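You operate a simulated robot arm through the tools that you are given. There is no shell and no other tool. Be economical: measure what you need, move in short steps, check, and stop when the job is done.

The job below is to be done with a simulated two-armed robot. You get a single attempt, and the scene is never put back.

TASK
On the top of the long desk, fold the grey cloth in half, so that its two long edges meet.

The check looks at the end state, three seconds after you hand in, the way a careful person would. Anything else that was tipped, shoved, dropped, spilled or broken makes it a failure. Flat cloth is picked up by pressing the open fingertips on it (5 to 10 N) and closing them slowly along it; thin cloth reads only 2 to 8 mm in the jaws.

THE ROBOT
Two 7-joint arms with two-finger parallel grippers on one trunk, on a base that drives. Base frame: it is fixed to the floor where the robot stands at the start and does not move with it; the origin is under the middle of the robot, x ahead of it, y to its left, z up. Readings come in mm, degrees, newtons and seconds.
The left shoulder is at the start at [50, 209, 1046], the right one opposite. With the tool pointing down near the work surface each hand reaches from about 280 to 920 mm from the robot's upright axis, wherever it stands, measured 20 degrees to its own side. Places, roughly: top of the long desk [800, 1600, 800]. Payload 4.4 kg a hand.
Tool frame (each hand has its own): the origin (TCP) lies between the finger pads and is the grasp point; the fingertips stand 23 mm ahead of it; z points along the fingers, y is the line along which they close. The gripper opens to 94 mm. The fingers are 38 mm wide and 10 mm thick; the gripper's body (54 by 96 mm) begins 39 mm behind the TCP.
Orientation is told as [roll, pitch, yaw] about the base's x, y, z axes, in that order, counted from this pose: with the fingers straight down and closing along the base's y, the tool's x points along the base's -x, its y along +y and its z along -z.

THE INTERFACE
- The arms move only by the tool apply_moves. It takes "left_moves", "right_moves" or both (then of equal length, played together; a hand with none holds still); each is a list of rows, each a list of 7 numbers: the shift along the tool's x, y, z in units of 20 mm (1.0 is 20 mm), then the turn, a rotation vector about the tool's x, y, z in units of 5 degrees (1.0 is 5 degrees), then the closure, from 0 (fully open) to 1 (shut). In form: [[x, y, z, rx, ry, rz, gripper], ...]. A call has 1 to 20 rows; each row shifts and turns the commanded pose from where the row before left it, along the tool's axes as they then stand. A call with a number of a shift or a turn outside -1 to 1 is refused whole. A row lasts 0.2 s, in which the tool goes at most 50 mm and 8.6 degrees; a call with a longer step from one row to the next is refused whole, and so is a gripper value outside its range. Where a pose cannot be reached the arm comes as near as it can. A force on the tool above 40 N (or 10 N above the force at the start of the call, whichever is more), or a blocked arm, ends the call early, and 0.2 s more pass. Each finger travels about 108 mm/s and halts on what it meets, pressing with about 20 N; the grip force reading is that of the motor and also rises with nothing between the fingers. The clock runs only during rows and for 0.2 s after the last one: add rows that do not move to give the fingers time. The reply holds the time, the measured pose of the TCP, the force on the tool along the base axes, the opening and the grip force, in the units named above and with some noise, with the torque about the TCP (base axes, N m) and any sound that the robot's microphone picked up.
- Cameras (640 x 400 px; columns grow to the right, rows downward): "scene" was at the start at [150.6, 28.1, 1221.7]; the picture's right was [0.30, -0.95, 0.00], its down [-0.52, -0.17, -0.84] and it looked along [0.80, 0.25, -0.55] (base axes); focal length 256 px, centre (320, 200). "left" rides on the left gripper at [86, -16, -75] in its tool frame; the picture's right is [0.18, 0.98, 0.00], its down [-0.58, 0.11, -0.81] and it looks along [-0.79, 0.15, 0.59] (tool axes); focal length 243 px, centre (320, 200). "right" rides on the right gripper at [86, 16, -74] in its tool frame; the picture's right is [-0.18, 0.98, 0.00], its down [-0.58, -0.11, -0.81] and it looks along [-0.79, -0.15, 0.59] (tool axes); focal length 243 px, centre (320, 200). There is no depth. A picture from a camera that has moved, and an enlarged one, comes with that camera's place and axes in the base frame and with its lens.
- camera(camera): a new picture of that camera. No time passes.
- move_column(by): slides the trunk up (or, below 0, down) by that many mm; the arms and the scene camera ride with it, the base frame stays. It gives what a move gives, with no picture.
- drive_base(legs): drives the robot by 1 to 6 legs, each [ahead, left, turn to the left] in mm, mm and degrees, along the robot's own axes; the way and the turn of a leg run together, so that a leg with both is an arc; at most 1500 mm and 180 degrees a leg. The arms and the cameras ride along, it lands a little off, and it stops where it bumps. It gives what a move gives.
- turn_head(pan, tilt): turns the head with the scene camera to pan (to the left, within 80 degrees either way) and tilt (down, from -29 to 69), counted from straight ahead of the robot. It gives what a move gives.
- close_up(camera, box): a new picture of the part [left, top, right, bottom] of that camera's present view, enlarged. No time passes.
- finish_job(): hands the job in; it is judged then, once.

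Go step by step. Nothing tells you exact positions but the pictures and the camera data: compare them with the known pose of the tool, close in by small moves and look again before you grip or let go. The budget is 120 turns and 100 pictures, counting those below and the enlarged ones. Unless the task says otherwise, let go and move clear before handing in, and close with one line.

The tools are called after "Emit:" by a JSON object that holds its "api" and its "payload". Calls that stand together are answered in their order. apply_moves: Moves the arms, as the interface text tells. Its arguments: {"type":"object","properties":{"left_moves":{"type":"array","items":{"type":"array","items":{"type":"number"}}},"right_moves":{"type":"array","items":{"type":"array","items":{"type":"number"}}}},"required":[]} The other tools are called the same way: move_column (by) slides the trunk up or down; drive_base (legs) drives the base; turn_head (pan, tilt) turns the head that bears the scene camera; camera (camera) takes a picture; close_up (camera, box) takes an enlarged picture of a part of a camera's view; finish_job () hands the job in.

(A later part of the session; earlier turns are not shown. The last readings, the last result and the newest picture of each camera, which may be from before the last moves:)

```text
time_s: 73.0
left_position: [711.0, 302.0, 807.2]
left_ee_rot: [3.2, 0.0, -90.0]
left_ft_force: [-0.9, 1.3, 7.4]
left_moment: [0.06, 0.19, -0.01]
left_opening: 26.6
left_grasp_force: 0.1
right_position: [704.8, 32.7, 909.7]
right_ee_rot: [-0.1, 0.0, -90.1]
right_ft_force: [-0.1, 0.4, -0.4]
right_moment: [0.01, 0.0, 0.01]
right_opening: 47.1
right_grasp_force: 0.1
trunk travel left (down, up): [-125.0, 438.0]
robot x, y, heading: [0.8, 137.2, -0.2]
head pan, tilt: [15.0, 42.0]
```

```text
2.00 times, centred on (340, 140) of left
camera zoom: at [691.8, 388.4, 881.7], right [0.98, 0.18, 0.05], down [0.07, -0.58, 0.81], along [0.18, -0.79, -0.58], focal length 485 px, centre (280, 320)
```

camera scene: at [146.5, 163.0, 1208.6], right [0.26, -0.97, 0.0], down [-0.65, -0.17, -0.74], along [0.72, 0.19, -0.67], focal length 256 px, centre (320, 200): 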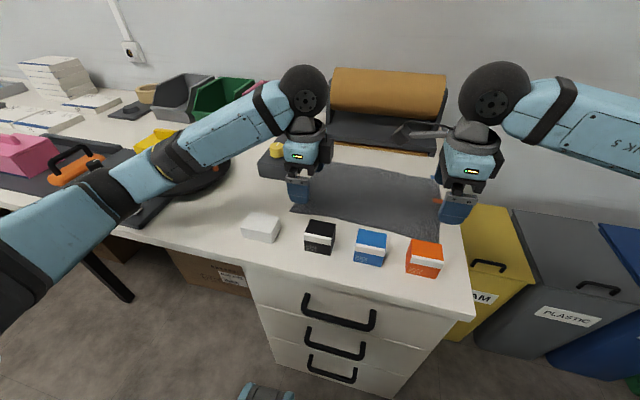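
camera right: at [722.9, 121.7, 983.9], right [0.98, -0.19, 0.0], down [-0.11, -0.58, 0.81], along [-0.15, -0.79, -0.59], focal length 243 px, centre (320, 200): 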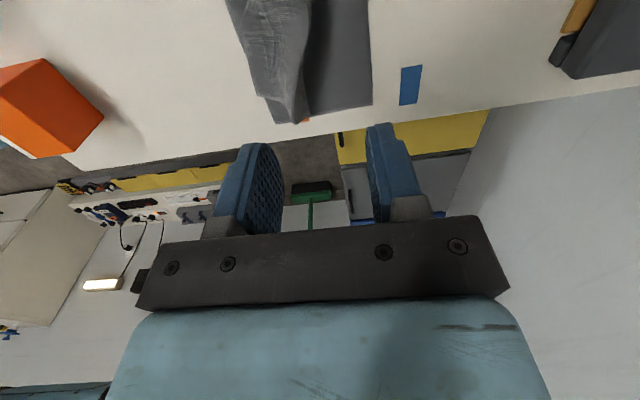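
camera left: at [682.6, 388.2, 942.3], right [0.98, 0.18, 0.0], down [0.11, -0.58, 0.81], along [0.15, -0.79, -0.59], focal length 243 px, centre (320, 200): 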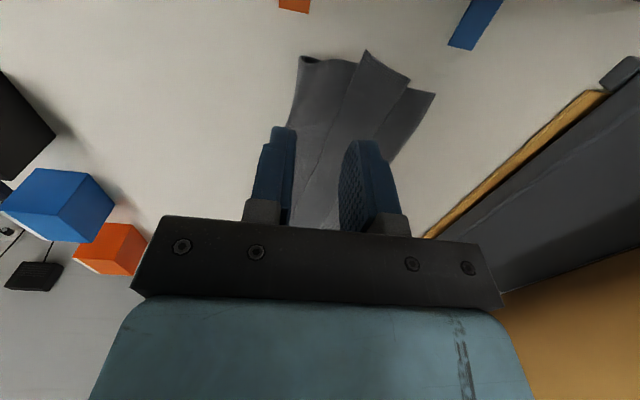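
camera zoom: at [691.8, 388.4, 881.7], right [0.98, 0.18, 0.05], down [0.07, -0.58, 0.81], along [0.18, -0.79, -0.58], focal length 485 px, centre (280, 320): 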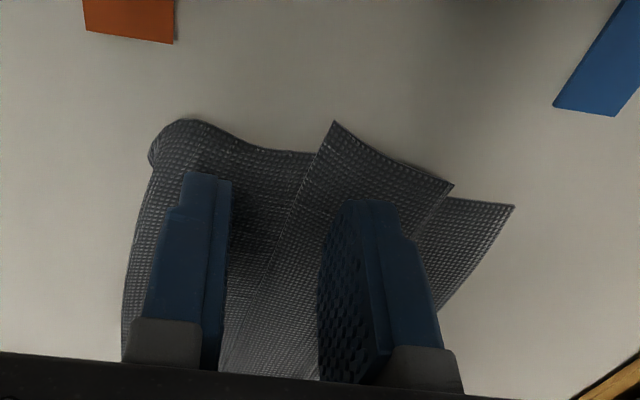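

Placement is exactly right, at 7.4 N. I'll spread a third of the way and check.

Emit:
{"api": "apply_moves", "payload": {"left_moves": [[0, 0.118, 0.008, 0, 0, 0, 0.67], [0, 0.118, 0.008, 0, 0, 0, 0.62], [0, 0.118, 0.008, 0, 0, 0, 0.57], [0, 0.118, 0.008, 0, 0, 0, 0.52], [0, 0.118, 0.008, 0, 0, 0, 0.47], [0, 0.118, 0.008, 0, 0, 0, 0.42]]}}

Emit:
{"api": "close_up", "payload": {"camera": "left", "box": [200, 40, 480, 240]}}

```text
time_s: 74.4
left_position: [725.4, 302.6, 807.5]
left_ee_rot: [3.1, 0.1, -90.0]
left_ft_force: [-2.5, 0.7, 21.5]
left_moment: [0.09, 0.83, -0.04]
left_opening: 55.8
left_grasp_force: 1.2
right_position: [703.6, 33.6, 910.3]
right_ee_rot: [0.2, 0.0, -90.2]
right_ft_force: [-0.2, -0.5, 0.8]
right_moment: [0.02, 0.02, 0.0]
right_opening: 46.9
right_grasp_force: 0.1
trunk travel left (down, up): [-125.0, 438.0]
robot x, y, heading: [0.0, 141.4, 0.0]
head pan, tilt: [15.0, 42.0]
```

```text
2.00 times, centred on (340, 140) of left
camera zoom: at [704.8, 388.3, 882.2], right [0.98, 0.18, 0.05], down [0.06, -0.58, 0.81], along [0.18, -0.79, -0.58], focal length 485 px, centre (280, 320)
```

zoom: 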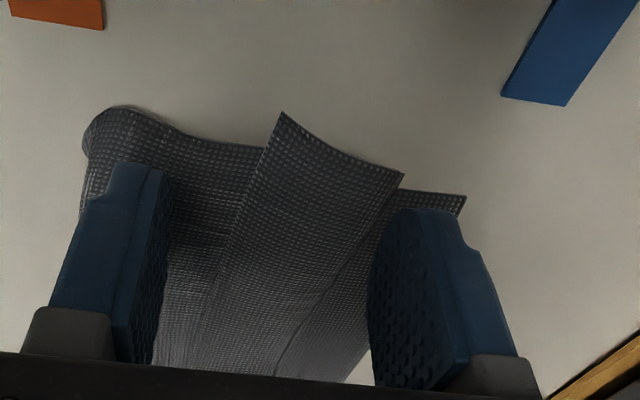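

The near finger took nearly all the load and the far one slipped. I'll reset with no tilt, so the far finger presses properly, and try again.

Emit:
{"api": "apply_moves", "payload": {"left_moves": [[0, 0, -0.8, 0, 0, 0, 0.5], [0, -0.35, 0, 0.6, 0, 0, 0.7], [0, -0.35, 0, 0, 0, 0, 0.72], [0, 0, 0, 0, 0, 0, 0.72], [0, 0, 0.5, 0, 0, 0, 0.72], [0, 0, 0.22, 0, 0, 0, 0.72], [0, 0, 0, 0, 0, 0, 0.72]]}}

```text
time_s: 76.0
left_position: [712.3, 302.4, 806.0]
left_ee_rot: [0.1, 0.1, -90.0]
left_ft_force: [0.3, 0.6, 0.1]
left_moment: [0.06, -0.02, -0.06]
left_opening: 26.4
left_grasp_force: 0.0
right_position: [703.7, 33.7, 908.3]
right_ee_rot: [0.0, 0.0, -90.3]
right_ft_force: [-0.4, 0.2, 0.6]
right_moment: [-0.02, 0.01, 0.01]
right_opening: 47.0
right_grasp_force: 0.0
trunk travel left (down, up): [-125.0, 438.0]
robot x, y, heading: [0.4, 140.3, -0.0]
head pan, tilt: [15.0, 42.0]
```

Emit:
{"api": "apply_moves", "payload": {"left_moves": [[0, 0, 0.07, 0, 0, 0, 0.72], [0, 0, 0, 0, 0, 0, 0.72]]}}

Emit:
{"api": "close_up", "payload": {"camera": "left", "box": [200, 40, 480, 240]}}

```text
time_s: 76.6
left_position: [710.8, 304.2, 807.6]
left_ee_rot: [0.1, 0.0, -90.0]
left_ft_force: [-0.2, -0.7, 0.0]
left_moment: [-0.01, -0.02, -0.02]
left_opening: 26.3
left_grasp_force: 0.2
right_position: [705.3, 32.8, 908.9]
right_ee_rot: [0.1, 0.1, -90.3]
right_ft_force: [-0.4, -0.1, 0.3]
right_moment: [-0.02, 0.03, 0.01]
right_opening: 47.0
right_grasp_force: 0.1
trunk travel left (down, up): [-125.0, 438.0]
robot x, y, heading: [-0.0, 142.4, 0.3]
head pan, tilt: [15.0, 42.0]
```

```text
2.00 times, centred on (340, 140) of left
camera zoom: at [695.5, 388.3, 883.0], right [0.98, 0.18, 0.0], down [0.11, -0.58, 0.81], along [0.15, -0.79, -0.59], focal length 485 px, centre (280, 320)
```

zoom: 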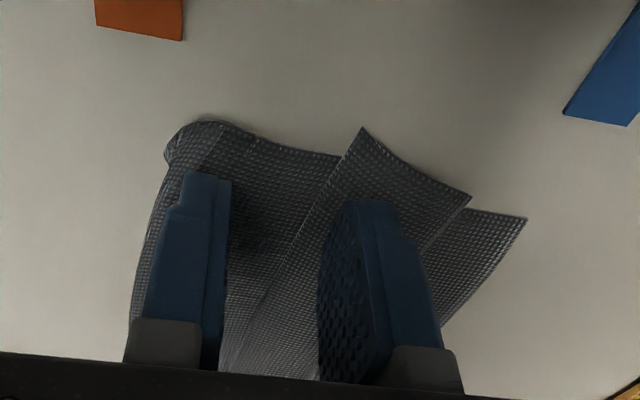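

Emit:
{"api": "apply_moves", "payload": {"left_moves": [[0, 0, 0.07, 0, 0, 0, 0.72], [0, 0, 0, 0, 0, 0, 0.72]]}}

```text
time_s: 77.2
left_position: [712.2, 301.9, 808.3]
left_ee_rot: [0.3, 0.1, -90.0]
left_ft_force: [0.7, 0.5, 0.5]
left_moment: [0.04, -0.01, -0.01]
left_opening: 26.2
left_grasp_force: 0.2
right_position: [704.4, 33.5, 909.8]
right_ee_rot: [0.1, 0.1, -90.2]
right_ft_force: [1.1, -0.6, 1.3]
right_moment: [0.01, 0.0, -0.04]
right_opening: 47.0
right_grasp_force: 0.1
trunk travel left (down, up): [-125.0, 438.0]
robot x, y, heading: [0.6, 140.1, -0.3]
head pan, tilt: [15.0, 42.0]
```

Emit:
{"api": "apply_moves", "payload": {"left_moves": [[0, 0, 0.06, 0, 0, 0, 0.72], [0, 0, 0.03, 0, 0, 0, 0.72], [0, 0, 0, 0, 0, 0, 0.72]]}}

```text
time_s: 78.0
left_position: [710.9, 303.2, 808.0]
left_ee_rot: [0.3, 0.2, -89.9]
left_ft_force: [-0.5, -1.0, 0.1]
left_moment: [-0.01, -0.01, 0.03]
left_opening: 26.4
left_grasp_force: 0.1
right_position: [703.2, 32.5, 910.8]
right_ee_rot: [0.2, 0.1, -90.1]
right_ft_force: [0.0, -0.1, -1.7]
right_moment: [-0.02, 0.01, -0.01]
right_opening: 47.1
right_grasp_force: 0.1
trunk travel left (down, up): [-125.0, 438.0]
robot x, y, heading: [0.0, 142.9, 0.0]
head pan, tilt: [15.0, 42.0]
```

Commanded depth isn't being reached and no tip force shows, so something above the sensor may be touching, perhaps the camera mount on the device to the left. I'm backing up and checking.

Emit:
{"api": "apply_moves", "payload": {"left_moves": [[0, 0, -0.5, 0, 0, 0, 0.72], [0, 0, -0.5, 0, 0, 0, 0.72], [0, 0, -0.5, 0, 0, 0, 0.72]]}}

Emit:
{"api": "camera", "payload": {"camera": "scene"}}

Emit:
{"api": "camera", "payload": {"camera": "right"}}

```text
time_s: 78.8
left_position: [710.6, 300.9, 831.2]
left_ee_rot: [-0.1, 0.0, -90.1]
left_ft_force: [-0.3, -0.4, -0.2]
left_moment: [0.01, 0.0, 0.04]
left_opening: 26.3
left_grasp_force: 0.1
right_position: [702.2, 33.9, 907.0]
right_ee_rot: [0.0, 0.0, -90.2]
right_ft_force: [-0.3, -0.2, 0.3]
right_moment: [0.01, 0.0, 0.01]
right_opening: 46.8
right_grasp_force: 0.0
trunk travel left (down, up): [-125.0, 438.0]
robot x, y, heading: [1.6, 142.0, -0.2]
head pan, tilt: [15.0, 42.0]
```

```text
40 pictures are left
camera scene: at [145.9, 162.7, 1208.2], right [0.26, -0.97, 0.0], down [-0.65, -0.17, -0.74], along [0.72, 0.19, -0.67], focal length 256 px, centre (320, 200)
```

scene: 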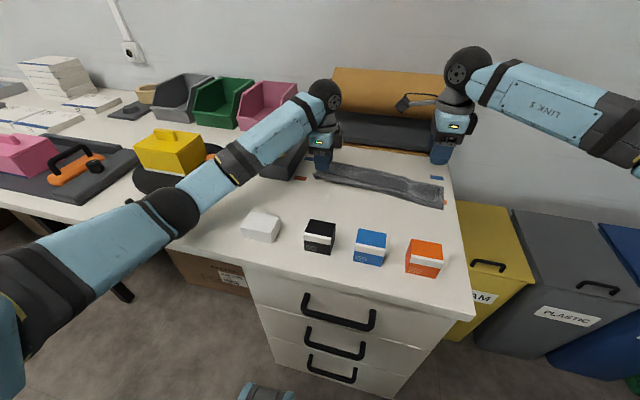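

```text
39 pictures are left
camera right: at [722.7, 121.0, 983.4], right [0.98, -0.19, 0.0], down [-0.11, -0.58, 0.81], along [-0.15, -0.79, -0.59], focal length 243 px, centre (320, 200)
```

right: 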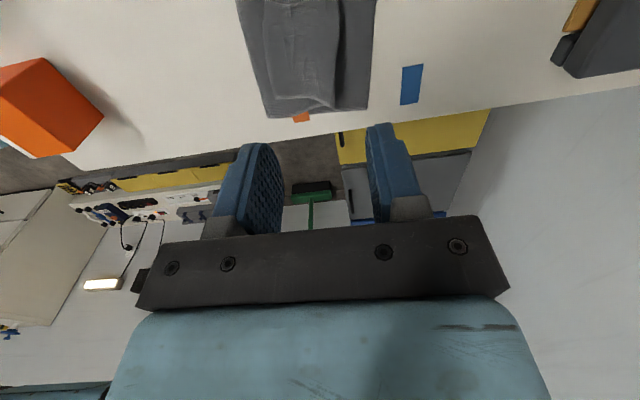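

The camera mount had come down beside the yellow knob of the device at y≈428, so I'll keep the left hand at y ≤ 272 when low. I'll retry the spreader there.

Emit:
{"api": "apply_moves", "payload": {"left_moves": [[-0.8, -0.1, 0, 0, 0, 0, 0.72], [-0.7, 0, 0, 0, 0, 0, 0.72], [0, 0, 0.8, 0, 0, 0, 0.72], [0, 0, 0.35, 0, 0, 0, 0.72], [0, 0, 0, 0, 0, 0, 0.72]]}}

Emit:
{"api": "close_up", "payload": {"camera": "scene", "box": [240, 90, 380, 200]}}

```text
time_s: 80.0
left_position: [711.4, 271.4, 814.5]
left_ee_rot: [0.3, 0.1, -90.0]
left_ft_force: [0.6, -0.8, 0.1]
left_moment: [0.01, -0.02, -0.01]
left_opening: 26.0
left_grasp_force: 0.1
right_position: [704.5, 31.0, 908.9]
right_ee_rot: [0.1, 0.2, -90.3]
right_ft_force: [0.7, -0.3, 0.4]
right_moment: [0.01, 0.05, 0.0]
right_opening: 47.1
right_grasp_force: 0.1
trunk travel left (down, up): [-125.0, 438.0]
robot x, y, heading: [1.9, 139.6, 0.1]
head pan, tilt: [15.0, 42.0]
```

```text
3.64 times, centred on (310, 145) of scene
camera zoom: at [145.7, 160.4, 1209.7], right [0.26, -0.97, 0.0], down [-0.65, -0.17, -0.74], along [0.72, 0.19, -0.67], focal length 931 px, centre (356, 400)
```

zoom: 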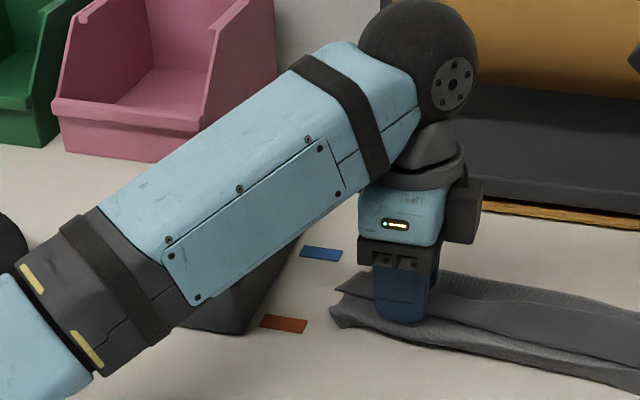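

The left forearm itself is bearing on the device. I'm lifting off, then raising the trunk so the forearms slope more steeply and clear it.

Emit:
{"api": "apply_moves", "payload": {"left_moves": [[0, 0, -1, 0, 0, 0, 0.72], [0, 0, -1, 0, 0, 0, 0.72], [0, 0, -1, 0, 0, 0, 0.72], [0, 0, -1, 0, 0, 0, 0.72]]}}

Emit:
{"api": "move_column", "payload": {"by": 220}}

Emit:
{"api": "camera", "payload": {"camera": "scene"}}

```text
time_s: 81.0
left_position: [708.0, 273.0, 888.6]
left_ee_rot: [0.0, 0.0, -90.1]
left_ft_force: [-0.2, -0.5, -0.2]
left_moment: [-0.01, -0.04, 0.04]
left_opening: 26.4
left_grasp_force: 0.0
right_position: [704.2, 32.4, 907.6]
right_ee_rot: [-0.1, 0.1, -90.3]
right_ft_force: [-0.3, 0.5, -0.2]
right_moment: [0.0, 0.01, 0.0]
right_opening: 46.8
right_grasp_force: 0.1
trunk travel left (down, up): [-125.0, 438.0]
robot x, y, heading: [-0.7, 136.0, -0.0]
head pan, tilt: [15.0, 42.0]
```

```text
time_s: 83.3
left_position: [709.0, 273.4, 1107.4]
left_ee_rot: [0.0, 0.0, -90.0]
left_ft_force: [1.5, 0.9, -0.3]
left_moment: [0.0, -0.01, 0.02]
left_opening: 26.4
left_grasp_force: 0.2
right_position: [706.1, 34.4, 1128.0]
right_ee_rot: [0.0, 0.1, -90.2]
right_ft_force: [-0.4, -0.2, -0.2]
right_moment: [0.0, 0.03, -0.03]
right_opening: 47.0
right_grasp_force: 0.1
trunk travel left (down, up): [-345.0, 218.0]
robot x, y, heading: [-0.9, 141.3, 0.2]
head pan, tilt: [15.0, 42.0]
```

```text
37 pictures are left
camera scene: at [146.8, 163.0, 1428.5], right [0.26, -0.97, 0.0], down [-0.65, -0.17, -0.74], along [0.72, 0.19, -0.67], focal length 256 px, centre (320, 200)
```

scene: 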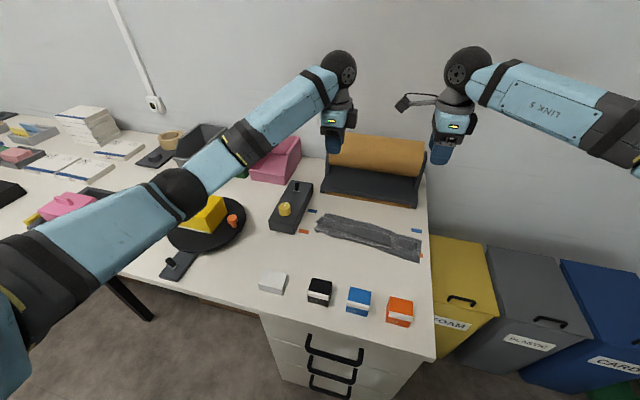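

The device looks intact, and the raised trunk gives a better view. I'll bring the left hand back down at y≈272 and check the arm's clearance before contact.

Emit:
{"api": "apply_moves", "payload": {"left_moves": [[0, 0, 1, 0, 0, 0, 0.72], [0, 0, 1, 0, 0, 0, 0.72], [0, 0, 1, 0, 0, 0, 0.72], [0, 0, 1, 0, 0, 0, 0.72], [0, 0, 1, 0, 0, 0, 0.72], [0, 0, 1, 0, 0, 0, 0.72], [0, 0, 1, 0, 0, 0, 0.72], [0, 0, 1, 0, 0, 0, 0.72], [0, 0, 1, 0, 0, 0, 0.72], [0, 0, 1, 0, 0, 0, 0.72], [0, 0, 1, 0, 0, 0, 0.72], [0, 0, 1, 0, 0, 0, 0.72], [0, 0, 1, 0, 0, 0, 0.72], [0, 0, 1, 0, 0, 0, 0.72]]}}

Emit:
{"api": "turn_head", "payload": {"pan": 5, "tilt": 48}}

Emit:
{"api": "camera", "payload": {"camera": "scene"}}

Emit:
{"api": "camera", "payload": {"camera": "left"}}

```text
time_s: 86.3
left_position: [709.0, 273.2, 828.4]
left_ee_rot: [0.0, 0.0, -90.1]
left_ft_force: [0.2, -0.1, 0.2]
left_moment: [-0.01, -0.02, -0.01]
left_opening: 26.2
left_grasp_force: 0.1
right_position: [705.2, 33.1, 1127.9]
right_ee_rot: [0.0, 0.0, -90.2]
right_ft_force: [0.4, 0.0, 0.7]
right_moment: [0.02, -0.01, 0.0]
right_opening: 47.2
right_grasp_force: 0.0
trunk travel left (down, up): [-345.0, 218.0]
robot x, y, heading: [-1.2, 137.3, -0.1]
head pan, tilt: [15.0, 42.0]
```

```text
time_s: 87.1
left_position: [708.5, 273.7, 829.4]
left_ee_rot: [0.0, 0.0, -90.1]
left_ft_force: [0.3, -0.6, 0.4]
left_moment: [-0.01, 0.0, 0.03]
left_opening: 26.4
left_grasp_force: 0.1
right_position: [704.9, 33.9, 1128.7]
right_ee_rot: [0.1, 0.0, -90.1]
right_ft_force: [-2.0, 0.4, -0.2]
right_moment: [0.0, -0.03, 0.0]
right_opening: 46.8
right_grasp_force: 0.1
trunk travel left (down, up): [-345.0, 218.0]
robot x, y, heading: [-3.5, 139.6, -0.2]
head pan, tilt: [5.0, 48.0]
```

```text
36 pictures are left
camera scene: at [144.3, 148.3, 1420.1], right [0.09, -1.0, 0.0], down [-0.74, -0.07, -0.67], along [0.67, 0.06, -0.74], focal length 256 px, centre (320, 200)
```

scene: 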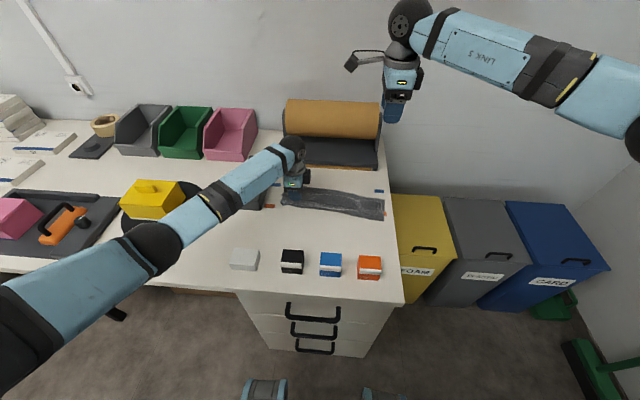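

```text
35 pictures are left
camera left: at [692.5, 358.9, 903.9], right [0.98, 0.18, 0.0], down [0.11, -0.58, 0.81], along [0.15, -0.79, -0.59], focal length 243 px, centre (320, 200)
```

left: 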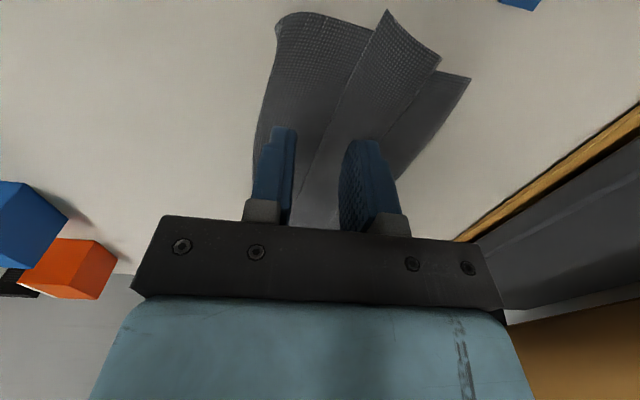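

Emit:
{"api": "apply_moves", "payload": {"left_moves": [[0, 0, 0.5, 0, 0, 0, 0.72], [0, 0, 0.45, 0, 0, 0, 0.72], [0, 0, 0.15, 0, 0, 0, 0.72], [0, 0, 0, 0, 0, 0, 0.72]]}}

Emit:
{"api": "close_up", "payload": {"camera": "left", "box": [200, 40, 480, 240]}}

```text
time_s: 88.1
left_position: [709.6, 273.8, 806.5]
left_ee_rot: [0.0, -0.1, -90.0]
left_ft_force: [-0.5, 0.1, 1.7]
left_moment: [0.02, -0.04, 0.0]
left_opening: 26.6
left_grasp_force: 0.0
right_position: [704.5, 33.7, 1127.4]
right_ee_rot: [0.1, 0.0, -90.2]
right_ft_force: [0.1, -0.3, 0.8]
right_moment: [0.0, -0.03, -0.01]
right_opening: 46.9
right_grasp_force: 0.0
trunk travel left (down, up): [-345.0, 218.0]
robot x, y, heading: [-1.0, 139.4, 0.0]
head pan, tilt: [5.0, 48.0]
```

```text
2.00 times, centred on (340, 140) of left
camera zoom: at [693.0, 358.9, 882.3], right [0.98, 0.18, 0.0], down [0.11, -0.58, 0.81], along [0.15, -0.79, -0.59], focal length 485 px, centre (280, 320)
```

zoom: 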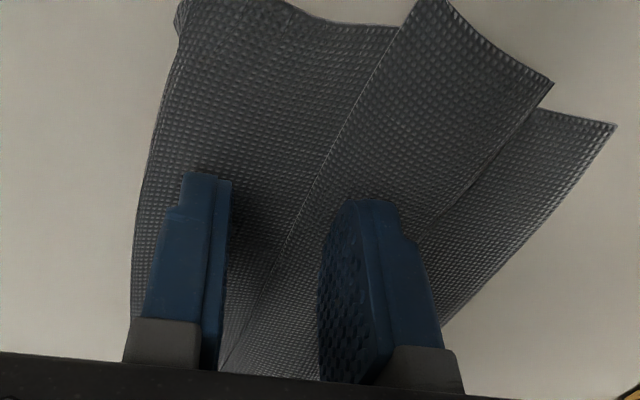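

Contact is good and nothing is bearing on the device. I'll press to about 8–10 N and spread.

Emit:
{"api": "apply_moves", "payload": {"left_moves": [[0, 0, 0.05, 0, 0, 0, 0.72], [0, 0, 0, 0, 0, 0, 0.72]]}}

Emit:
{"api": "apply_moves", "payload": {"left_moves": [[0, 0.118, 0.01, 0, 0, 0, 0.67], [0, 0.118, 0, 0, 0, 0, 0.62], [0, 0.118, 0, 0, 0, 0, 0.57], [0, 0.118, 0, 0, 0, 0, 0.52]]}}

Emit:
{"api": "close_up", "payload": {"camera": "left", "box": [200, 40, 480, 240]}}

```text
time_s: 88.7
left_position: [708.3, 272.7, 807.3]
left_ee_rot: [0.1, 0.0, -90.0]
left_ft_force: [0.6, 0.4, 6.7]
left_moment: [0.11, -0.12, -0.04]
left_opening: 26.6
left_grasp_force: 0.6
right_position: [704.0, 33.6, 1129.0]
right_ee_rot: [0.0, 0.0, -90.2]
right_ft_force: [-0.2, -0.5, 0.4]
right_moment: [0.01, 0.0, 0.0]
right_opening: 46.8
right_grasp_force: 0.2
trunk travel left (down, up): [-345.0, 218.0]
robot x, y, heading: [2.0, 140.8, -0.1]
head pan, tilt: [5.0, 48.0]
```

```text
time_s: 89.7
left_position: [718.0, 273.8, 806.5]
left_ee_rot: [0.1, -0.1, -90.0]
left_ft_force: [-0.9, -0.3, 7.7]
left_moment: [0.07, -0.17, 0.01]
left_opening: 44.2
left_grasp_force: 0.1
right_position: [704.1, 32.5, 1128.2]
right_ee_rot: [0.1, 0.1, -90.1]
right_ft_force: [-0.1, 0.9, -1.0]
right_moment: [-0.03, 0.0, 0.0]
right_opening: 46.9
right_grasp_force: 0.0
trunk travel left (down, up): [-345.0, 218.0]
robot x, y, heading: [-1.7, 140.0, -0.2]
head pan, tilt: [5.0, 48.0]
```

```text
2.00 times, centred on (340, 140) of left
camera zoom: at [702.0, 358.7, 881.7], right [0.98, 0.18, 0.0], down [0.11, -0.58, 0.81], along [0.15, -0.79, -0.59], focal length 485 px, centre (280, 320)
```

zoom: 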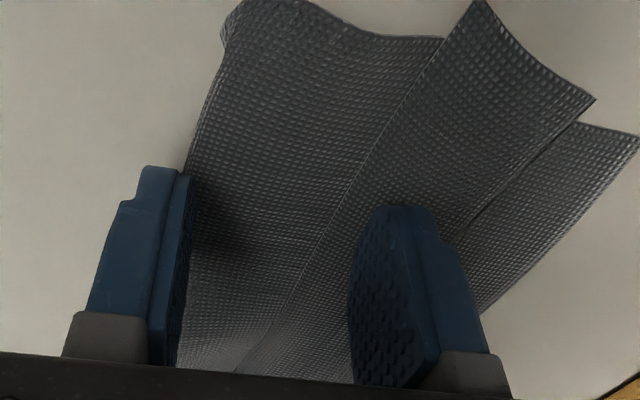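

The whole stack slid again, because the plies grip each other better than the desk does. I'll use that to drag the end back −36 mm. After that I'll push the unloaded strip edge forward with a fingertip just skimming the body while the right hand pins the stack.

Emit:
{"api": "apply_moves", "payload": {"left_moves": [[0, -0.3, 0, 0, 0, 0, 0.52], [0, -0.3, 0, 0, 0, 0, 0.52], [0, -0.3, 0, 0, 0, 0, 0.52], [0, -0.3, 0, 0, 0, 0, 0.52], [0, -0.3, 0, 0, 0, 0, 0.52], [0, -0.3, 0, 0, 0, 0, 0.52], [0, 0, -0.8, 0, 0, 0, 0.52], [0, 0, -0.8, 0, 0, 0, 1], [0, 0, 0, 0, 0, 0, 1], [0, 0, 0, 0, 0, 0, 1]]}}

Emit:
{"api": "close_up", "payload": {"camera": "scene", "box": [260, 160, 400, 240]}}

Emit:
{"api": "camera", "payload": {"camera": "left"}}

```text
time_s: 91.9
left_position: [682.7, 273.4, 838.3]
left_ee_rot: [0.0, 0.1, -90.0]
left_ft_force: [0.2, 0.0, -0.4]
left_moment: [0.02, 0.0, 0.0]
left_opening: 0.2
left_grasp_force: 20.2
right_position: [704.3, 33.8, 1128.5]
right_ee_rot: [0.0, 0.0, -90.2]
right_ft_force: [-0.2, -0.4, -0.1]
right_moment: [0.0, -0.01, -0.03]
right_opening: 46.9
right_grasp_force: 0.1
trunk travel left (down, up): [-345.0, 218.0]
robot x, y, heading: [-2.0, 141.3, 0.2]
head pan, tilt: [5.0, 48.0]
```

```text
4.57 times, centred on (330, 200) of scene
camera zoom: at [144.2, 148.2, 1420.0], right [0.09, -1.0, 0.0], down [-0.74, -0.06, -0.67], along [0.67, 0.06, -0.74], focal length 1171 px, centre (274, 200)
```

zoom: 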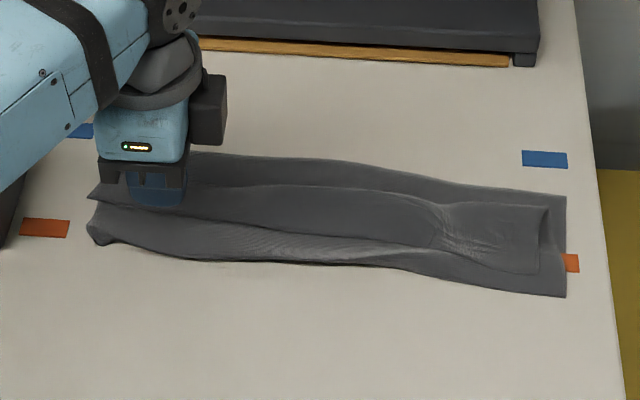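

```text
31 pictures are left
camera left: at [666.8, 359.1, 913.4], right [0.98, 0.18, 0.0], down [0.11, -0.58, 0.81], along [0.15, -0.79, -0.59], focal length 243 px, centre (320, 200)
```

left: 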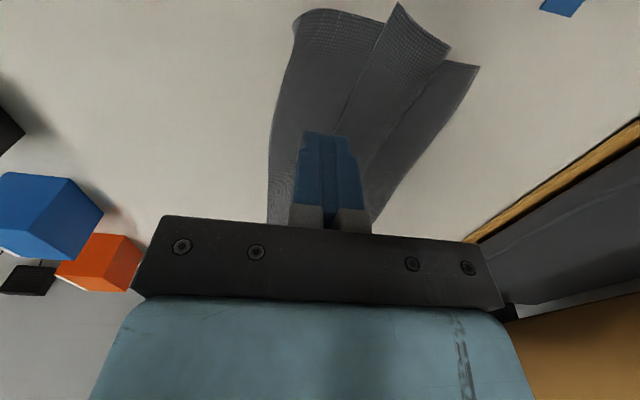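

The cloth is straight again (fold x≈665→645, far edge 758→738, strip edge 707→663). The right hand comes down at y≈95 to pin the fold area, and the left is already just behind the strip's edge.

Emit:
{"api": "apply_moves", "payload": {"right_moves": [[0.19, -0.13, 0.98, 0, 0, 0, 1], [0.19, -0.13, 0.98, 0, 0, 0, 1], [0.19, -0.13, 0.98, 0, 0, 0, 1], [0.19, -0.13, 0.98, 0, 0, 0, 1], [0.19, -0.13, 0.98, 0, 0, 0, 1], [0.19, -0.13, 0.98, 0, 0, 0, 1], [0.19, -0.13, 0.98, 0, 0, 0, 1], [0.19, -0.13, 0.98, 0, 0, 0, 1], [0.19, -0.13, 0.98, 0, 0, 0, 1], [0.19, -0.13, 0.98, 0, 0, 0, 1], [0.19, -0.13, 0.98, 0, 0, 0, 1], [0.19, -0.13, 0.98, 0, 0, 0, 1], [0.19, -0.13, 0.98, 0, 0, 0, 1], [0.19, -0.13, 0.98, 0, 0, 0, 1], [0.19, -0.13, 0.98, 0, 0, 0, 1], [0.19, -0.13, 0.98, 0, 0, 0, 1]]}}

Emit:
{"api": "apply_moves", "payload": {"right_moves": [[0, 0, 0.35, 0, 0, 0, 1], [0, 0, 0.1, 0, 0, 0, 1], [0, 0, 0, 0, 0, 0, 1]], "left_moves": [[0, 0, 0.8, 0.6, 0, 0, 1], [0, 0, 0.6, 0, 0, 0, 1], [0, 0, 0, 0, 0, 0, 1]]}}

Emit:
{"api": "close_up", "payload": {"camera": "scene", "box": [260, 160, 400, 240]}}

Emit:
{"api": "close_up", "payload": {"camera": "left", "box": [200, 40, 480, 240]}}

```text
time_s: 95.3
left_position: [683.0, 274.0, 838.3]
left_ee_rot: [0.0, 0.0, -90.1]
left_ft_force: [0.3, -0.1, -0.2]
left_moment: [0.02, 0.01, -0.01]
left_opening: 0.0
left_grasp_force: 19.8
right_position: [663.1, 95.4, 814.5]
right_ee_rot: [0.0, 0.0, -90.2]
right_ft_force: [-0.3, -0.4, 0.3]
right_moment: [0.01, 0.01, 0.0]
right_opening: 0.2
right_grasp_force: 19.9
trunk travel left (down, up): [-345.0, 218.0]
robot x, y, heading: [-0.4, 137.4, -0.1]
head pan, tilt: [5.0, 48.0]
```

```text
time_s: 96.1
left_position: [682.4, 272.7, 810.0]
left_ee_rot: [-3.0, 0.0, -90.0]
left_ft_force: [1.4, -0.1, 0.6]
left_moment: [-0.03, 0.05, 0.02]
left_opening: 0.0
left_grasp_force: 19.8
right_position: [663.1, 94.9, 805.6]
right_ee_rot: [0.0, -0.1, -90.2]
right_ft_force: [0.3, 1.6, 1.8]
right_moment: [-0.02, 0.01, 0.0]
right_opening: 0.1
right_grasp_force: 20.5
trunk travel left (down, up): [-345.0, 218.0]
robot x, y, heading: [2.8, 142.4, 0.1]
head pan, tilt: [5.0, 48.0]
```

```text
4.57 times, centred on (330, 200) of scene
camera zoom: at [144.3, 148.2, 1420.0], right [0.09, -1.0, 0.0], down [-0.74, -0.06, -0.67], along [0.67, 0.06, -0.74], focal length 1171 px, centre (274, 200)
```

zoom: 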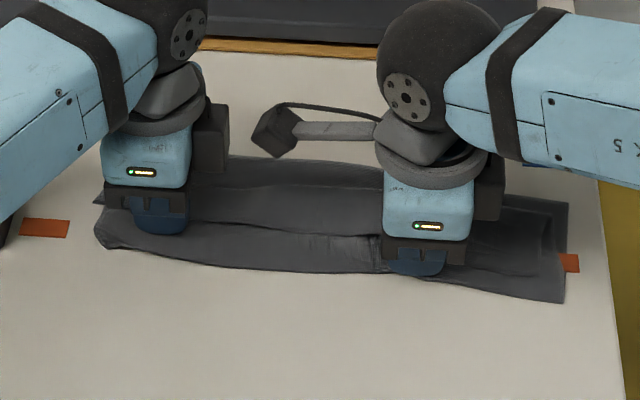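

```text
2.00 times, centred on (340, 140) of left
camera zoom: at [670.4, 358.8, 885.8], right [0.98, 0.18, -0.05], down [0.15, -0.58, 0.8], along [0.12, -0.79, -0.6], focal length 485 px, centre (280, 320)
```

zoom: 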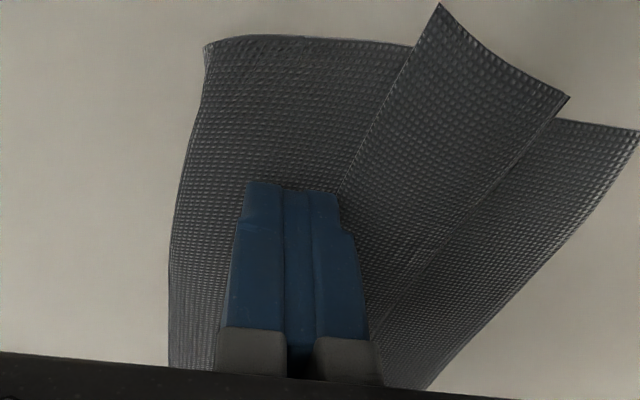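

The finger is right at the strip's edge. I'll back off 6 mm, lower it to skim the body, and firm up the right-hand pin.

Emit:
{"api": "apply_moves", "payload": {"left_moves": [[0, -0.3, 0, 0, 0, 0, 1], [0, 0, 0.12, 0, 0, 0, 1], [0, 0, 0, 0, 0, 0, 1]], "right_moves": [[0, 0, 0.05, 0, 0, 0, 1], [0, 0, 0, 0, 0, 0, 1], [0, 0, 0, 0, 0, 0, 1]]}}

```text
time_s: 96.9
left_position: [676.3, 274.4, 808.0]
left_ee_rot: [-3.0, -0.1, -89.9]
left_ft_force: [0.4, -1.8, 0.5]
left_moment: [0.03, -0.01, -0.02]
left_opening: 0.0
left_grasp_force: 20.0
right_position: [663.2, 95.4, 805.5]
right_ee_rot: [0.0, 0.0, -90.3]
right_ft_force: [1.3, -1.2, 5.5]
right_moment: [-0.04, -0.04, 0.0]
right_opening: 0.0
right_grasp_force: 19.5
trunk travel left (down, up): [-345.0, 218.0]
robot x, y, heading: [0.6, 143.2, -0.0]
head pan, tilt: [5.0, 48.0]
```

Emit:
{"api": "apply_moves", "payload": {"left_moves": [[0, 0, 0.07, 0, 0, 0, 1], [0, 0, 0, 0, 0, 0, 1]], "right_moves": [[0, 0, 0.02, 0, 0, 0, 1], [0, 0, 0, 0, 0, 0, 1]]}}

```text
time_s: 97.5
left_position: [674.9, 274.0, 806.5]
left_ee_rot: [-2.9, -0.1, -90.0]
left_ft_force: [0.9, 0.4, -0.4]
left_moment: [0.02, 0.0, 0.02]
left_opening: 0.0
left_grasp_force: 20.2
right_position: [662.8, 94.7, 804.8]
right_ee_rot: [0.1, 0.1, -90.3]
right_ft_force: [0.5, -0.3, 8.2]
right_moment: [-0.04, -0.03, 0.0]
right_opening: 0.1
right_grasp_force: 20.4
trunk travel left (down, up): [-345.0, 218.0]
robot x, y, heading: [-1.1, 143.1, 0.2]
head pan, tilt: [5.0, 48.0]
```

Emit:
{"api": "apply_moves", "payload": {"left_moves": [[0, 0, 0.03, 0, 0, 0, 1], [0, 0.3, -0.015, 0, 0, 0, 1], [0, 0.3, -0.015, 0, 0, 0, 1], [0, 0.3, -0.015, 0, 0, 0, 1], [0, 0.3, -0.015, 0, 0, 0, 1], [0, 0.3, -0.015, 0, 0, 0, 1], [0, 0, 0, 0, 0, 0, 1]]}}

Emit:
{"api": "close_up", "payload": {"camera": "left", "box": [200, 40, 480, 240]}}

```text
time_s: 99.1
left_position: [704.3, 273.1, 804.8]
left_ee_rot: [-2.9, 0.0, -90.0]
left_ft_force: [-1.0, -1.0, 1.5]
left_moment: [0.03, 0.01, -0.04]
left_opening: 0.4
left_grasp_force: 19.8
right_position: [663.4, 94.1, 805.8]
right_ee_rot: [0.1, 0.0, -90.2]
right_ft_force: [2.3, -0.4, 10.2]
right_moment: [0.0, -0.1, -0.04]
right_opening: 0.1
right_grasp_force: 19.9
trunk travel left (down, up): [-345.0, 218.0]
robot x, y, heading: [-2.1, 139.8, 0.0]
head pan, tilt: [5.0, 48.0]
```

```text
2.00 times, centred on (340, 140) of left
camera zoom: at [693.1, 358.7, 882.4], right [0.98, 0.18, -0.05], down [0.15, -0.58, 0.8], along [0.12, -0.79, -0.6], focal length 485 px, centre (280, 320)
```

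zoom: 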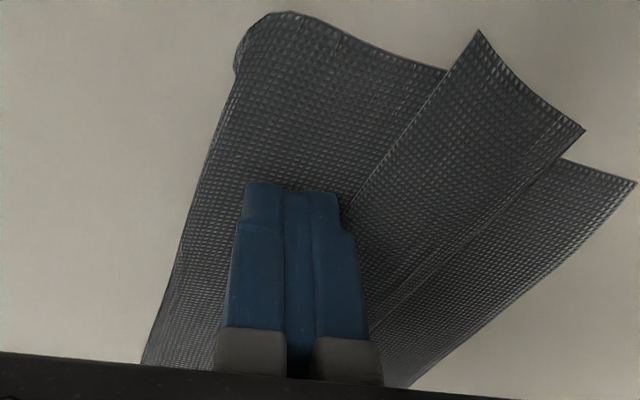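

The stack rotated with the push since the pin was too far off. Better: use one gripper with the near finger pinning the body right behind the strip's edge, while the far finger skims and pushes the edge as the gripper opens.

Emit:
{"api": "apply_moves", "payload": {"left_moves": [[0, 0, -0.2, 0, 0, 0, 1], [0, -0.15, 0, -0.8, 0, 0, 1], [0, 0, 0.2, 0, 0, 0, 1], [0, 0, 0.06, 0, 0, 0, 1], [0, 0, 0, 0, 0, 0, 1]]}}

```text
time_s: 100.3
left_position: [703.9, 272.9, 805.9]
left_ee_rot: [1.2, 0.0, -90.0]
left_ft_force: [-0.4, 0.5, 8.5]
left_moment: [0.14, 0.04, 0.02]
left_opening: 0.0
left_grasp_force: 20.1
right_position: [661.9, 95.8, 805.6]
right_ee_rot: [0.1, 0.0, -90.2]
right_ft_force: [1.6, -0.2, 8.2]
right_moment: [0.02, -0.1, 0.02]
right_opening: 0.0
right_grasp_force: 19.5
trunk travel left (down, up): [-345.0, 218.0]
robot x, y, heading: [0.9, 139.6, -0.2]
head pan, tilt: [5.0, 48.0]
```

Pressing 8.5 N, right where needed. Now I'll open while holding the near finger still.

Emit:
{"api": "apply_moves", "payload": {"left_moves": [[0, 0.1, 0, 0, 0, 0, 0.95], [0, 0.118, 0, 0, 0, 0, 0.9], [0, 0.118, 0, 0, 0, 0, 0.85], [0, 0.118, 0, 0, 0, 0, 0.8], [0, 0.118, 0, 0, 0, 0, 0.75], [0, 0.118, 0, 0, 0, 0, 0.7], [0, 0.118, 0, 0, 0, 0, 0.65], [0, 0, 0, 0, 0, 0, 0.65]]}}

Emit:
{"api": "close_up", "payload": {"camera": "left", "box": [200, 40, 480, 240]}}

```text
time_s: 102.1
left_position: [718.5, 273.6, 805.8]
left_ee_rot: [1.0, 0.0, -90.0]
left_ft_force: [-3.0, 0.0, 13.7]
left_moment: [0.2, 0.35, 0.03]
left_opening: 33.8
left_grasp_force: 0.5
right_position: [662.4, 94.5, 806.2]
right_ee_rot: [0.1, 0.0, -90.3]
right_ft_force: [0.9, 0.3, 2.7]
right_moment: [-0.02, 0.01, -0.01]
right_opening: 0.0
right_grasp_force: 19.9
trunk travel left (down, up): [-345.0, 218.0]
robot x, y, heading: [0.0, 137.6, 0.1]
head pan, tilt: [5.0, 48.0]
```

```text
2.00 times, centred on (340, 140) of left
camera zoom: at [700.9, 358.3, 881.3], right [0.98, 0.18, 0.02], down [0.09, -0.58, 0.81], along [0.16, -0.79, -0.59], focal length 485 px, centre (280, 320)
```

zoom: 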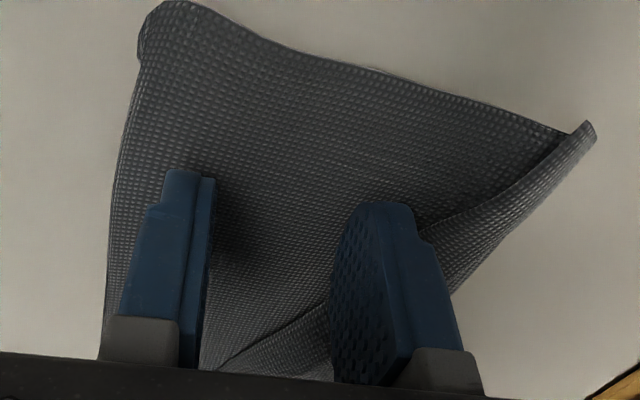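

Excellent: the strip flipped over at the left end, and the top layer now lies flat nearly to the far edge there. I'll lift both hands and look at the whole cloth.

Emit:
{"api": "apply_moves", "payload": {"left_moves": [[0, 0, -1, 0.2, 0, 0, 0.65], [0, 0, -1, 0, 0, 0, 0.65], [0, 0, -1, 0, 0, 0, 0.65], [0, -1, -1, 0, 0, 0, 1], [0, -1, -1, 0, 0, 0, 1], [0, -1, -1, 0, 0, 0, 1]], "right_moves": [[0, 0, -1, 0, 0, 0, 1], [0, 0, -1, 0, 0, 0, 1], [0, 0, -1, 0, 0, 0, 1], [-0.5, -1, -1, 0, 0, 0, 1], [-0.5, -1, -1, 0, 0, 0, 1], [-0.5, -1, -1, 0, 0, 0, 1]]}}

Emit:
{"api": "close_up", "payload": {"camera": "scene", "box": [260, 160, 400, 240]}}

Emit:
{"api": "camera", "payload": {"camera": "left"}}

```text
time_s: 103.5
left_position: [658.0, 273.0, 926.1]
left_ee_rot: [0.1, 0.0, -90.1]
left_ft_force: [-0.7, 0.2, 0.3]
left_moment: [-0.02, 0.0, -0.04]
left_opening: 0.0
left_grasp_force: 19.9
right_position: [602.1, 65.5, 926.2]
right_ee_rot: [0.2, 0.0, -90.4]
right_ft_force: [0.0, 0.5, -0.3]
right_moment: [0.0, -0.02, 0.02]
right_opening: 0.0
right_grasp_force: 19.9
trunk travel left (down, up): [-345.0, 218.0]
robot x, y, heading: [-1.7, 139.5, -0.1]
head pan, tilt: [5.0, 48.0]
```

```text
4.57 times, centred on (330, 200) of scene
camera zoom: at [142.8, 147.8, 1420.2], right [0.09, -1.0, 0.0], down [-0.74, -0.06, -0.67], along [0.67, 0.06, -0.74], focal length 1171 px, centre (274, 200)
```

zoom: 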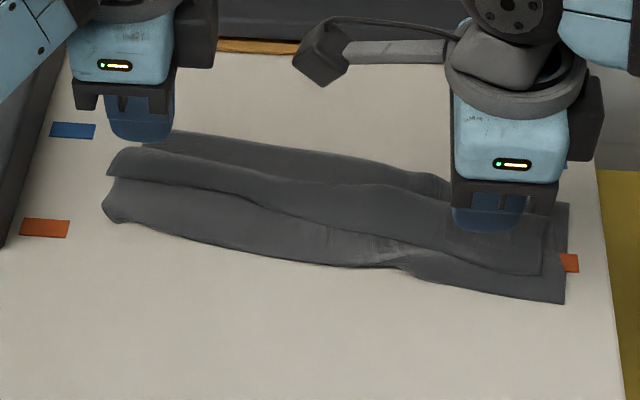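

```text
25 pictures are left
camera left: at [641.5, 358.8, 1001.2], right [0.98, 0.18, 0.0], down [0.11, -0.58, 0.81], along [0.15, -0.79, -0.59], focal length 243 px, centre (320, 200)
```

left: 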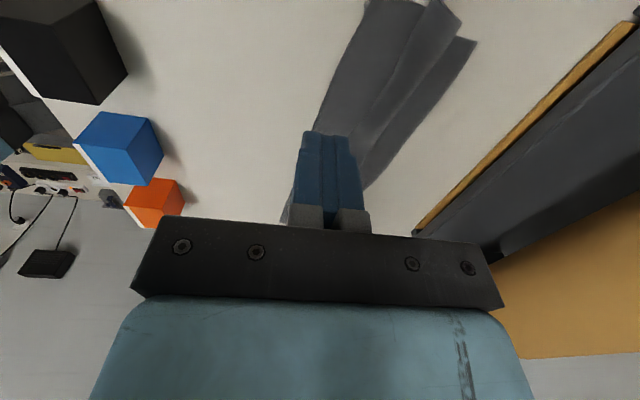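

The strip fell back once I let go, because it was only pushed upright. The method works but needs the full travel, so I'll repeat it with a nearly full opening.

Emit:
{"api": "apply_moves", "payload": {"left_moves": [[0, 0.9, 0.8, -0.22, 0, 0, 1], [0, 0.9, 0.9, 0, 0, 0, 1], [0, 0.8, 0.9, 0, 0, 0, 1], [0, 0, 0.9, 0, 0, 0, 1], [0, 0, 0.9, 0, 0, 0, 1], [0, 0, 0.9, 0, 0, 0, 1], [0, 0, 0.65, 0, 0, 0, 1], [0, 0, 0, 0, 0, 0, 1]]}}

Emit:
{"api": "close_up", "payload": {"camera": "left", "box": [200, 40, 480, 240]}}

```text
time_s: 105.3
left_position: [712.3, 272.8, 806.9]
left_ee_rot: [1.1, 0.0, -89.9]
left_ft_force: [0.0, -0.5, 1.4]
left_moment: [0.0, 0.02, 0.01]
left_opening: 0.1
left_grasp_force: 20.0
right_position: [603.1, 64.9, 924.6]
right_ee_rot: [0.0, 0.0, -90.2]
right_ft_force: [-0.1, 1.0, 0.7]
right_moment: [-0.03, -0.02, 0.0]
right_opening: 0.0
right_grasp_force: 19.8
trunk travel left (down, up): [-345.0, 218.0]
robot x, y, heading: [-1.9, 136.7, -0.1]
head pan, tilt: [5.0, 48.0]
```

```text
2.00 times, centred on (340, 140) of left
camera zoom: at [695.6, 358.9, 881.5], right [0.98, 0.18, 0.02], down [0.09, -0.58, 0.81], along [0.16, -0.79, -0.59], focal length 485 px, centre (280, 320)
```

zoom: 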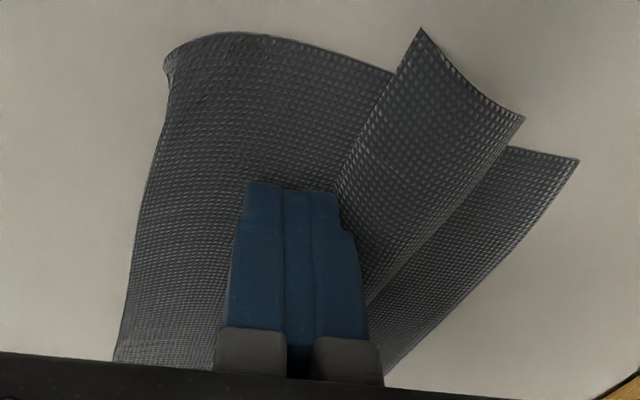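

Emit:
{"api": "apply_moves", "payload": {"left_moves": [[0, 0, 0.05, 0, 0, 0, 1], [0, 0, 0, 0, 0, 0, 1], [0, 0.1, 0, 0, 0, 0, 0.95], [0, 0.118, 0, 0, 0, 0, 0.9], [0, 0.118, 0, 0, 0, 0, 0.85], [0, 0.118, 0, 0, 0, 0, 0.8], [0, 0.118, 0, 0, 0, 0, 0.75], [0, 0.118, 0, 0, 0, 0, 0.7], [0, 0.118, 0, 0, 0, 0, 0.65], [0, 0.118, 0, 0, 0, 0, 0.6], [0, 0.118, 0, 0, 0, 0, 0.55], [0, 0.118, 0, 0, 0, 0, 0.5], [0, 0.118, 0, 0, 0, 0, 0.45], [0, 0.118, 0, 0, 0, 0, 0.4], [0, 0.118, 0, 0, 0, 0, 0.35], [0, 0.118, 0, 0, 0, 0, 0.3], [0, 0.118, 0, 0, 0, 0, 0.25], [0, 0, 0, 0, 0, 0, 0.25]]}}

Emit:
{"api": "close_up", "payload": {"camera": "left", "box": [180, 0, 520, 240]}}

```text
time_s: 109.1
left_position: [748.6, 273.0, 807.0]
left_ee_rot: [1.0, 0.1, -90.0]
left_ft_force: [-0.8, 0.2, 2.5]
left_moment: [0.1, 0.18, 0.05]
left_opening: 71.0
left_grasp_force: 0.0
right_position: [603.2, 64.1, 923.5]
right_ee_rot: [0.0, 0.0, -90.4]
right_ft_force: [0.6, 0.2, 0.0]
right_moment: [-0.03, -0.03, 0.0]
right_opening: 0.3
right_grasp_force: 20.2
trunk travel left (down, up): [-345.0, 218.0]
robot x, y, heading: [3.9, 140.2, -0.0]
head pan, tilt: [5.0, 48.0]
```

```text
1.67 times, centred on (350, 120) of left
camera zoom: at [730.8, 358.6, 881.5], right [0.98, 0.18, 0.02], down [0.09, -0.58, 0.81], along [0.16, -0.79, -0.59], focal length 404 px, centre (270, 333)
```

zoom: 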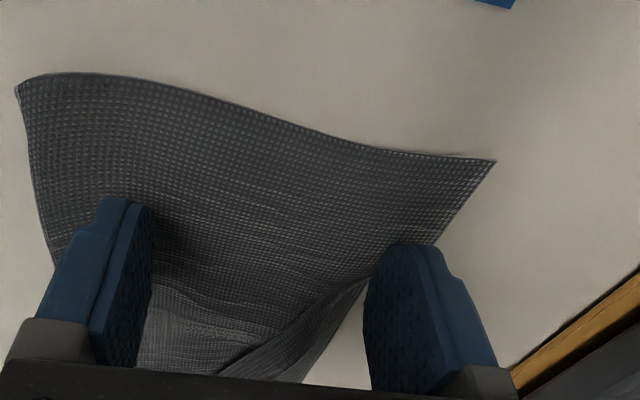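

The left end now lies fully open, with the top layer covering right out to the far edge corner. I'll lift straight up, move about 70 mm to the right, and look for the next stretch of strip.

Emit:
{"api": "apply_moves", "payload": {"left_moves": [[0, 0, -0.8, 0, 0, 0, 0.25], [0, 0, -1, 0, 0, 0, 0.3], [0, 0, -1, 0, 0, 0, 0.6], [-1, -0.9, -1, 0, 0, 0, 1], [-1, -0.9, 0, 0, 0, 0, 1], [-1, -0.9, 0, 0, 0, 0, 1], [-0.5, -0.8, 0, 0, 0, 0, 1]], "right_moves": [[-0.5, -0.5, 0.0, 0, 0, 0, 1], [-0.5, -0.5, 0, 0, 0, 0, 1], [-0.5, -0.5, 0, 0, 0, 0, 1], [-0.5, 0, 0, 0, 0, 0, 1], [-0.5, 0, 0, 0, 0, 0, 1], [-0.5, 0, 0, 0, 0, 0, 1], [-0.5, 0, 0, 0, 0, 0, 1]]}}

Emit:
{"api": "close_up", "payload": {"camera": "scene", "box": [260, 150, 400, 240]}}

```text
time_s: 110.7
left_position: [676.5, 203.2, 881.3]
left_ee_rot: [1.1, 0.0, -90.0]
left_ft_force: [0.1, 0.1, -0.1]
left_moment: [0.02, -0.02, 0.05]
left_opening: 0.1
left_grasp_force: 20.2
right_position: [572.7, -4.7, 924.5]
right_ee_rot: [0.1, 0.1, -90.1]
right_ft_force: [-0.6, 0.4, 0.6]
right_moment: [0.04, 0.0, 0.0]
right_opening: 0.0
right_grasp_force: 19.7
trunk travel left (down, up): [-345.0, 218.0]
robot x, y, heading: [-0.7, 141.5, 0.1]
head pan, tilt: [5.0, 48.0]
```

```text
4.44 times, centred on (330, 195) of scene
camera zoom: at [144.0, 148.1, 1420.1], right [0.09, -1.0, 0.0], down [-0.74, -0.06, -0.67], along [0.67, 0.06, -0.74], focal length 1138 px, centre (276, 222)
```

zoom: 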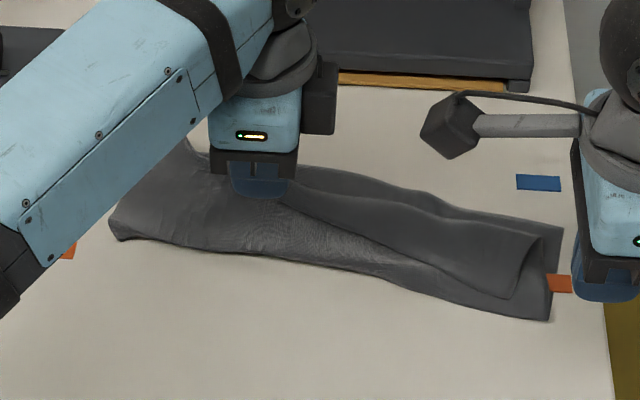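

About two thirds of the strip is left, from y≈200 to the right end, with the edge running diagonally from x≈716 to 657. I'll repeat the push with the left hand at y≈170.

Emit:
{"api": "apply_moves", "payload": {"left_moves": [[-0.8, 0.5, 0, 0, 0, 0, 1], [-0.85, 0.4, 0.8, 0, 0, 0, 1], [0, 0, 0.9, 0, 0, 0, 1], [0, 0, 0.9, 0, 0, 0, 1], [0, 0, 0.9, 0, 0, 0, 1], [0, 0, 0.2, 0, 0, 0, 1], [0, 0, 0, 0, 0, 0, 1]]}}

Emit:
{"api": "close_up", "payload": {"camera": "left", "box": [180, 0, 520, 240]}}

```text
time_s: 112.3
left_position: [697.3, 170.5, 806.9]
left_ee_rot: [1.1, 0.0, -90.0]
left_ft_force: [0.5, -0.5, 1.0]
left_moment: [0.01, 0.01, -0.02]
left_opening: 0.0
left_grasp_force: 20.3
right_position: [572.8, -4.2, 924.6]
right_ee_rot: [-0.1, 0.0, -90.2]
right_ft_force: [0.2, 0.0, -1.1]
right_moment: [0.01, -0.02, 0.03]
right_opening: 0.1
right_grasp_force: 20.2
trunk travel left (down, up): [-345.0, 218.0]
robot x, y, heading: [-3.8, 138.6, -0.2]
head pan, tilt: [5.0, 48.0]
```

```text
1.67 times, centred on (350, 120) of left
camera zoom: at [679.4, 256.1, 882.2], right [0.98, 0.18, 0.02], down [0.09, -0.58, 0.81], along [0.16, -0.79, -0.59], focal length 404 px, centre (270, 333)
```

zoom: 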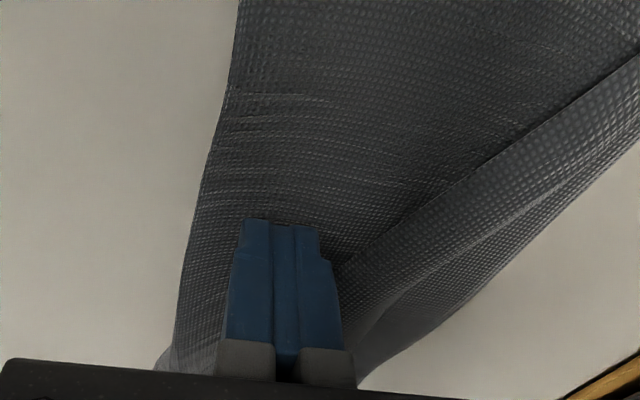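

The finger sits right behind the strip's edge. Spreading again.

Emit:
{"api": "apply_moves", "payload": {"left_moves": [[0, 0, 0.05, 0, 0, 0, 1], [0, 0, 0, 0, 0, 0, 1], [0, 0.1, 0, 0, 0, 0, 0.95], [0, 0.118, 0, 0, 0, 0, 0.9], [0, 0.118, 0, 0, 0, 0, 0.85], [0, 0.118, 0, 0, 0, 0, 0.8], [0, 0.118, 0, 0, 0, 0, 0.75], [0, 0.118, 0, 0, 0, 0, 0.7], [0, 0.118, 0, 0, 0, 0, 0.65], [0, 0.118, 0, 0, 0, 0, 0.6], [0, 0.118, 0, 0, 0, 0, 0.55], [0, 0.118, 0, 0, 0, 0, 0.5], [0, 0.118, 0, 0, 0, 0, 0.45], [0, 0.118, 0, 0, 0, 0, 0.4], [0, 0.118, 0, 0, 0, 0, 0.35], [0, 0.118, 0, 0, 0, 0, 0.3], [0, 0.118, 0, 0, 0, 0, 0.25], [0, 0.118, 0, 0, 0, 0, 0.2], [0, 0, 0, 0, 0, 0, 0.2]]}}

Emit:
{"api": "close_up", "payload": {"camera": "left", "box": [180, 0, 520, 240]}}

```text
time_s: 116.3
left_position: [734.9, 170.6, 807.0]
left_ee_rot: [1.1, 0.0, -90.0]
left_ft_force: [0.2, 0.6, -0.2]
left_moment: [0.05, -0.03, 0.02]
left_opening: 75.1
left_grasp_force: 0.1
right_position: [572.1, -4.7, 923.9]
right_ee_rot: [-0.1, 0.0, -90.2]
right_ft_force: [0.0, -0.8, 0.4]
right_moment: [0.02, 0.01, -0.03]
right_opening: 0.0
right_grasp_force: 20.6
trunk travel left (down, up): [-345.0, 218.0]
robot x, y, heading: [1.3, 138.7, -0.2]
head pan, tilt: [5.0, 48.0]
```

```text
1.67 times, centred on (350, 120) of left
camera zoom: at [717.3, 255.6, 881.7], right [0.98, 0.18, 0.02], down [0.09, -0.58, 0.81], along [0.16, -0.79, -0.59], focal length 404 px, centre (270, 333)
```

zoom: 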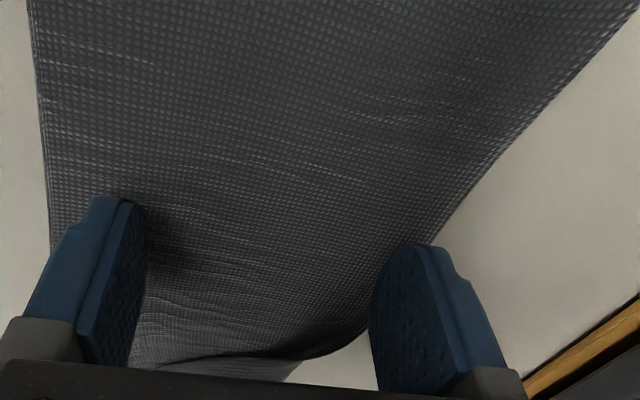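

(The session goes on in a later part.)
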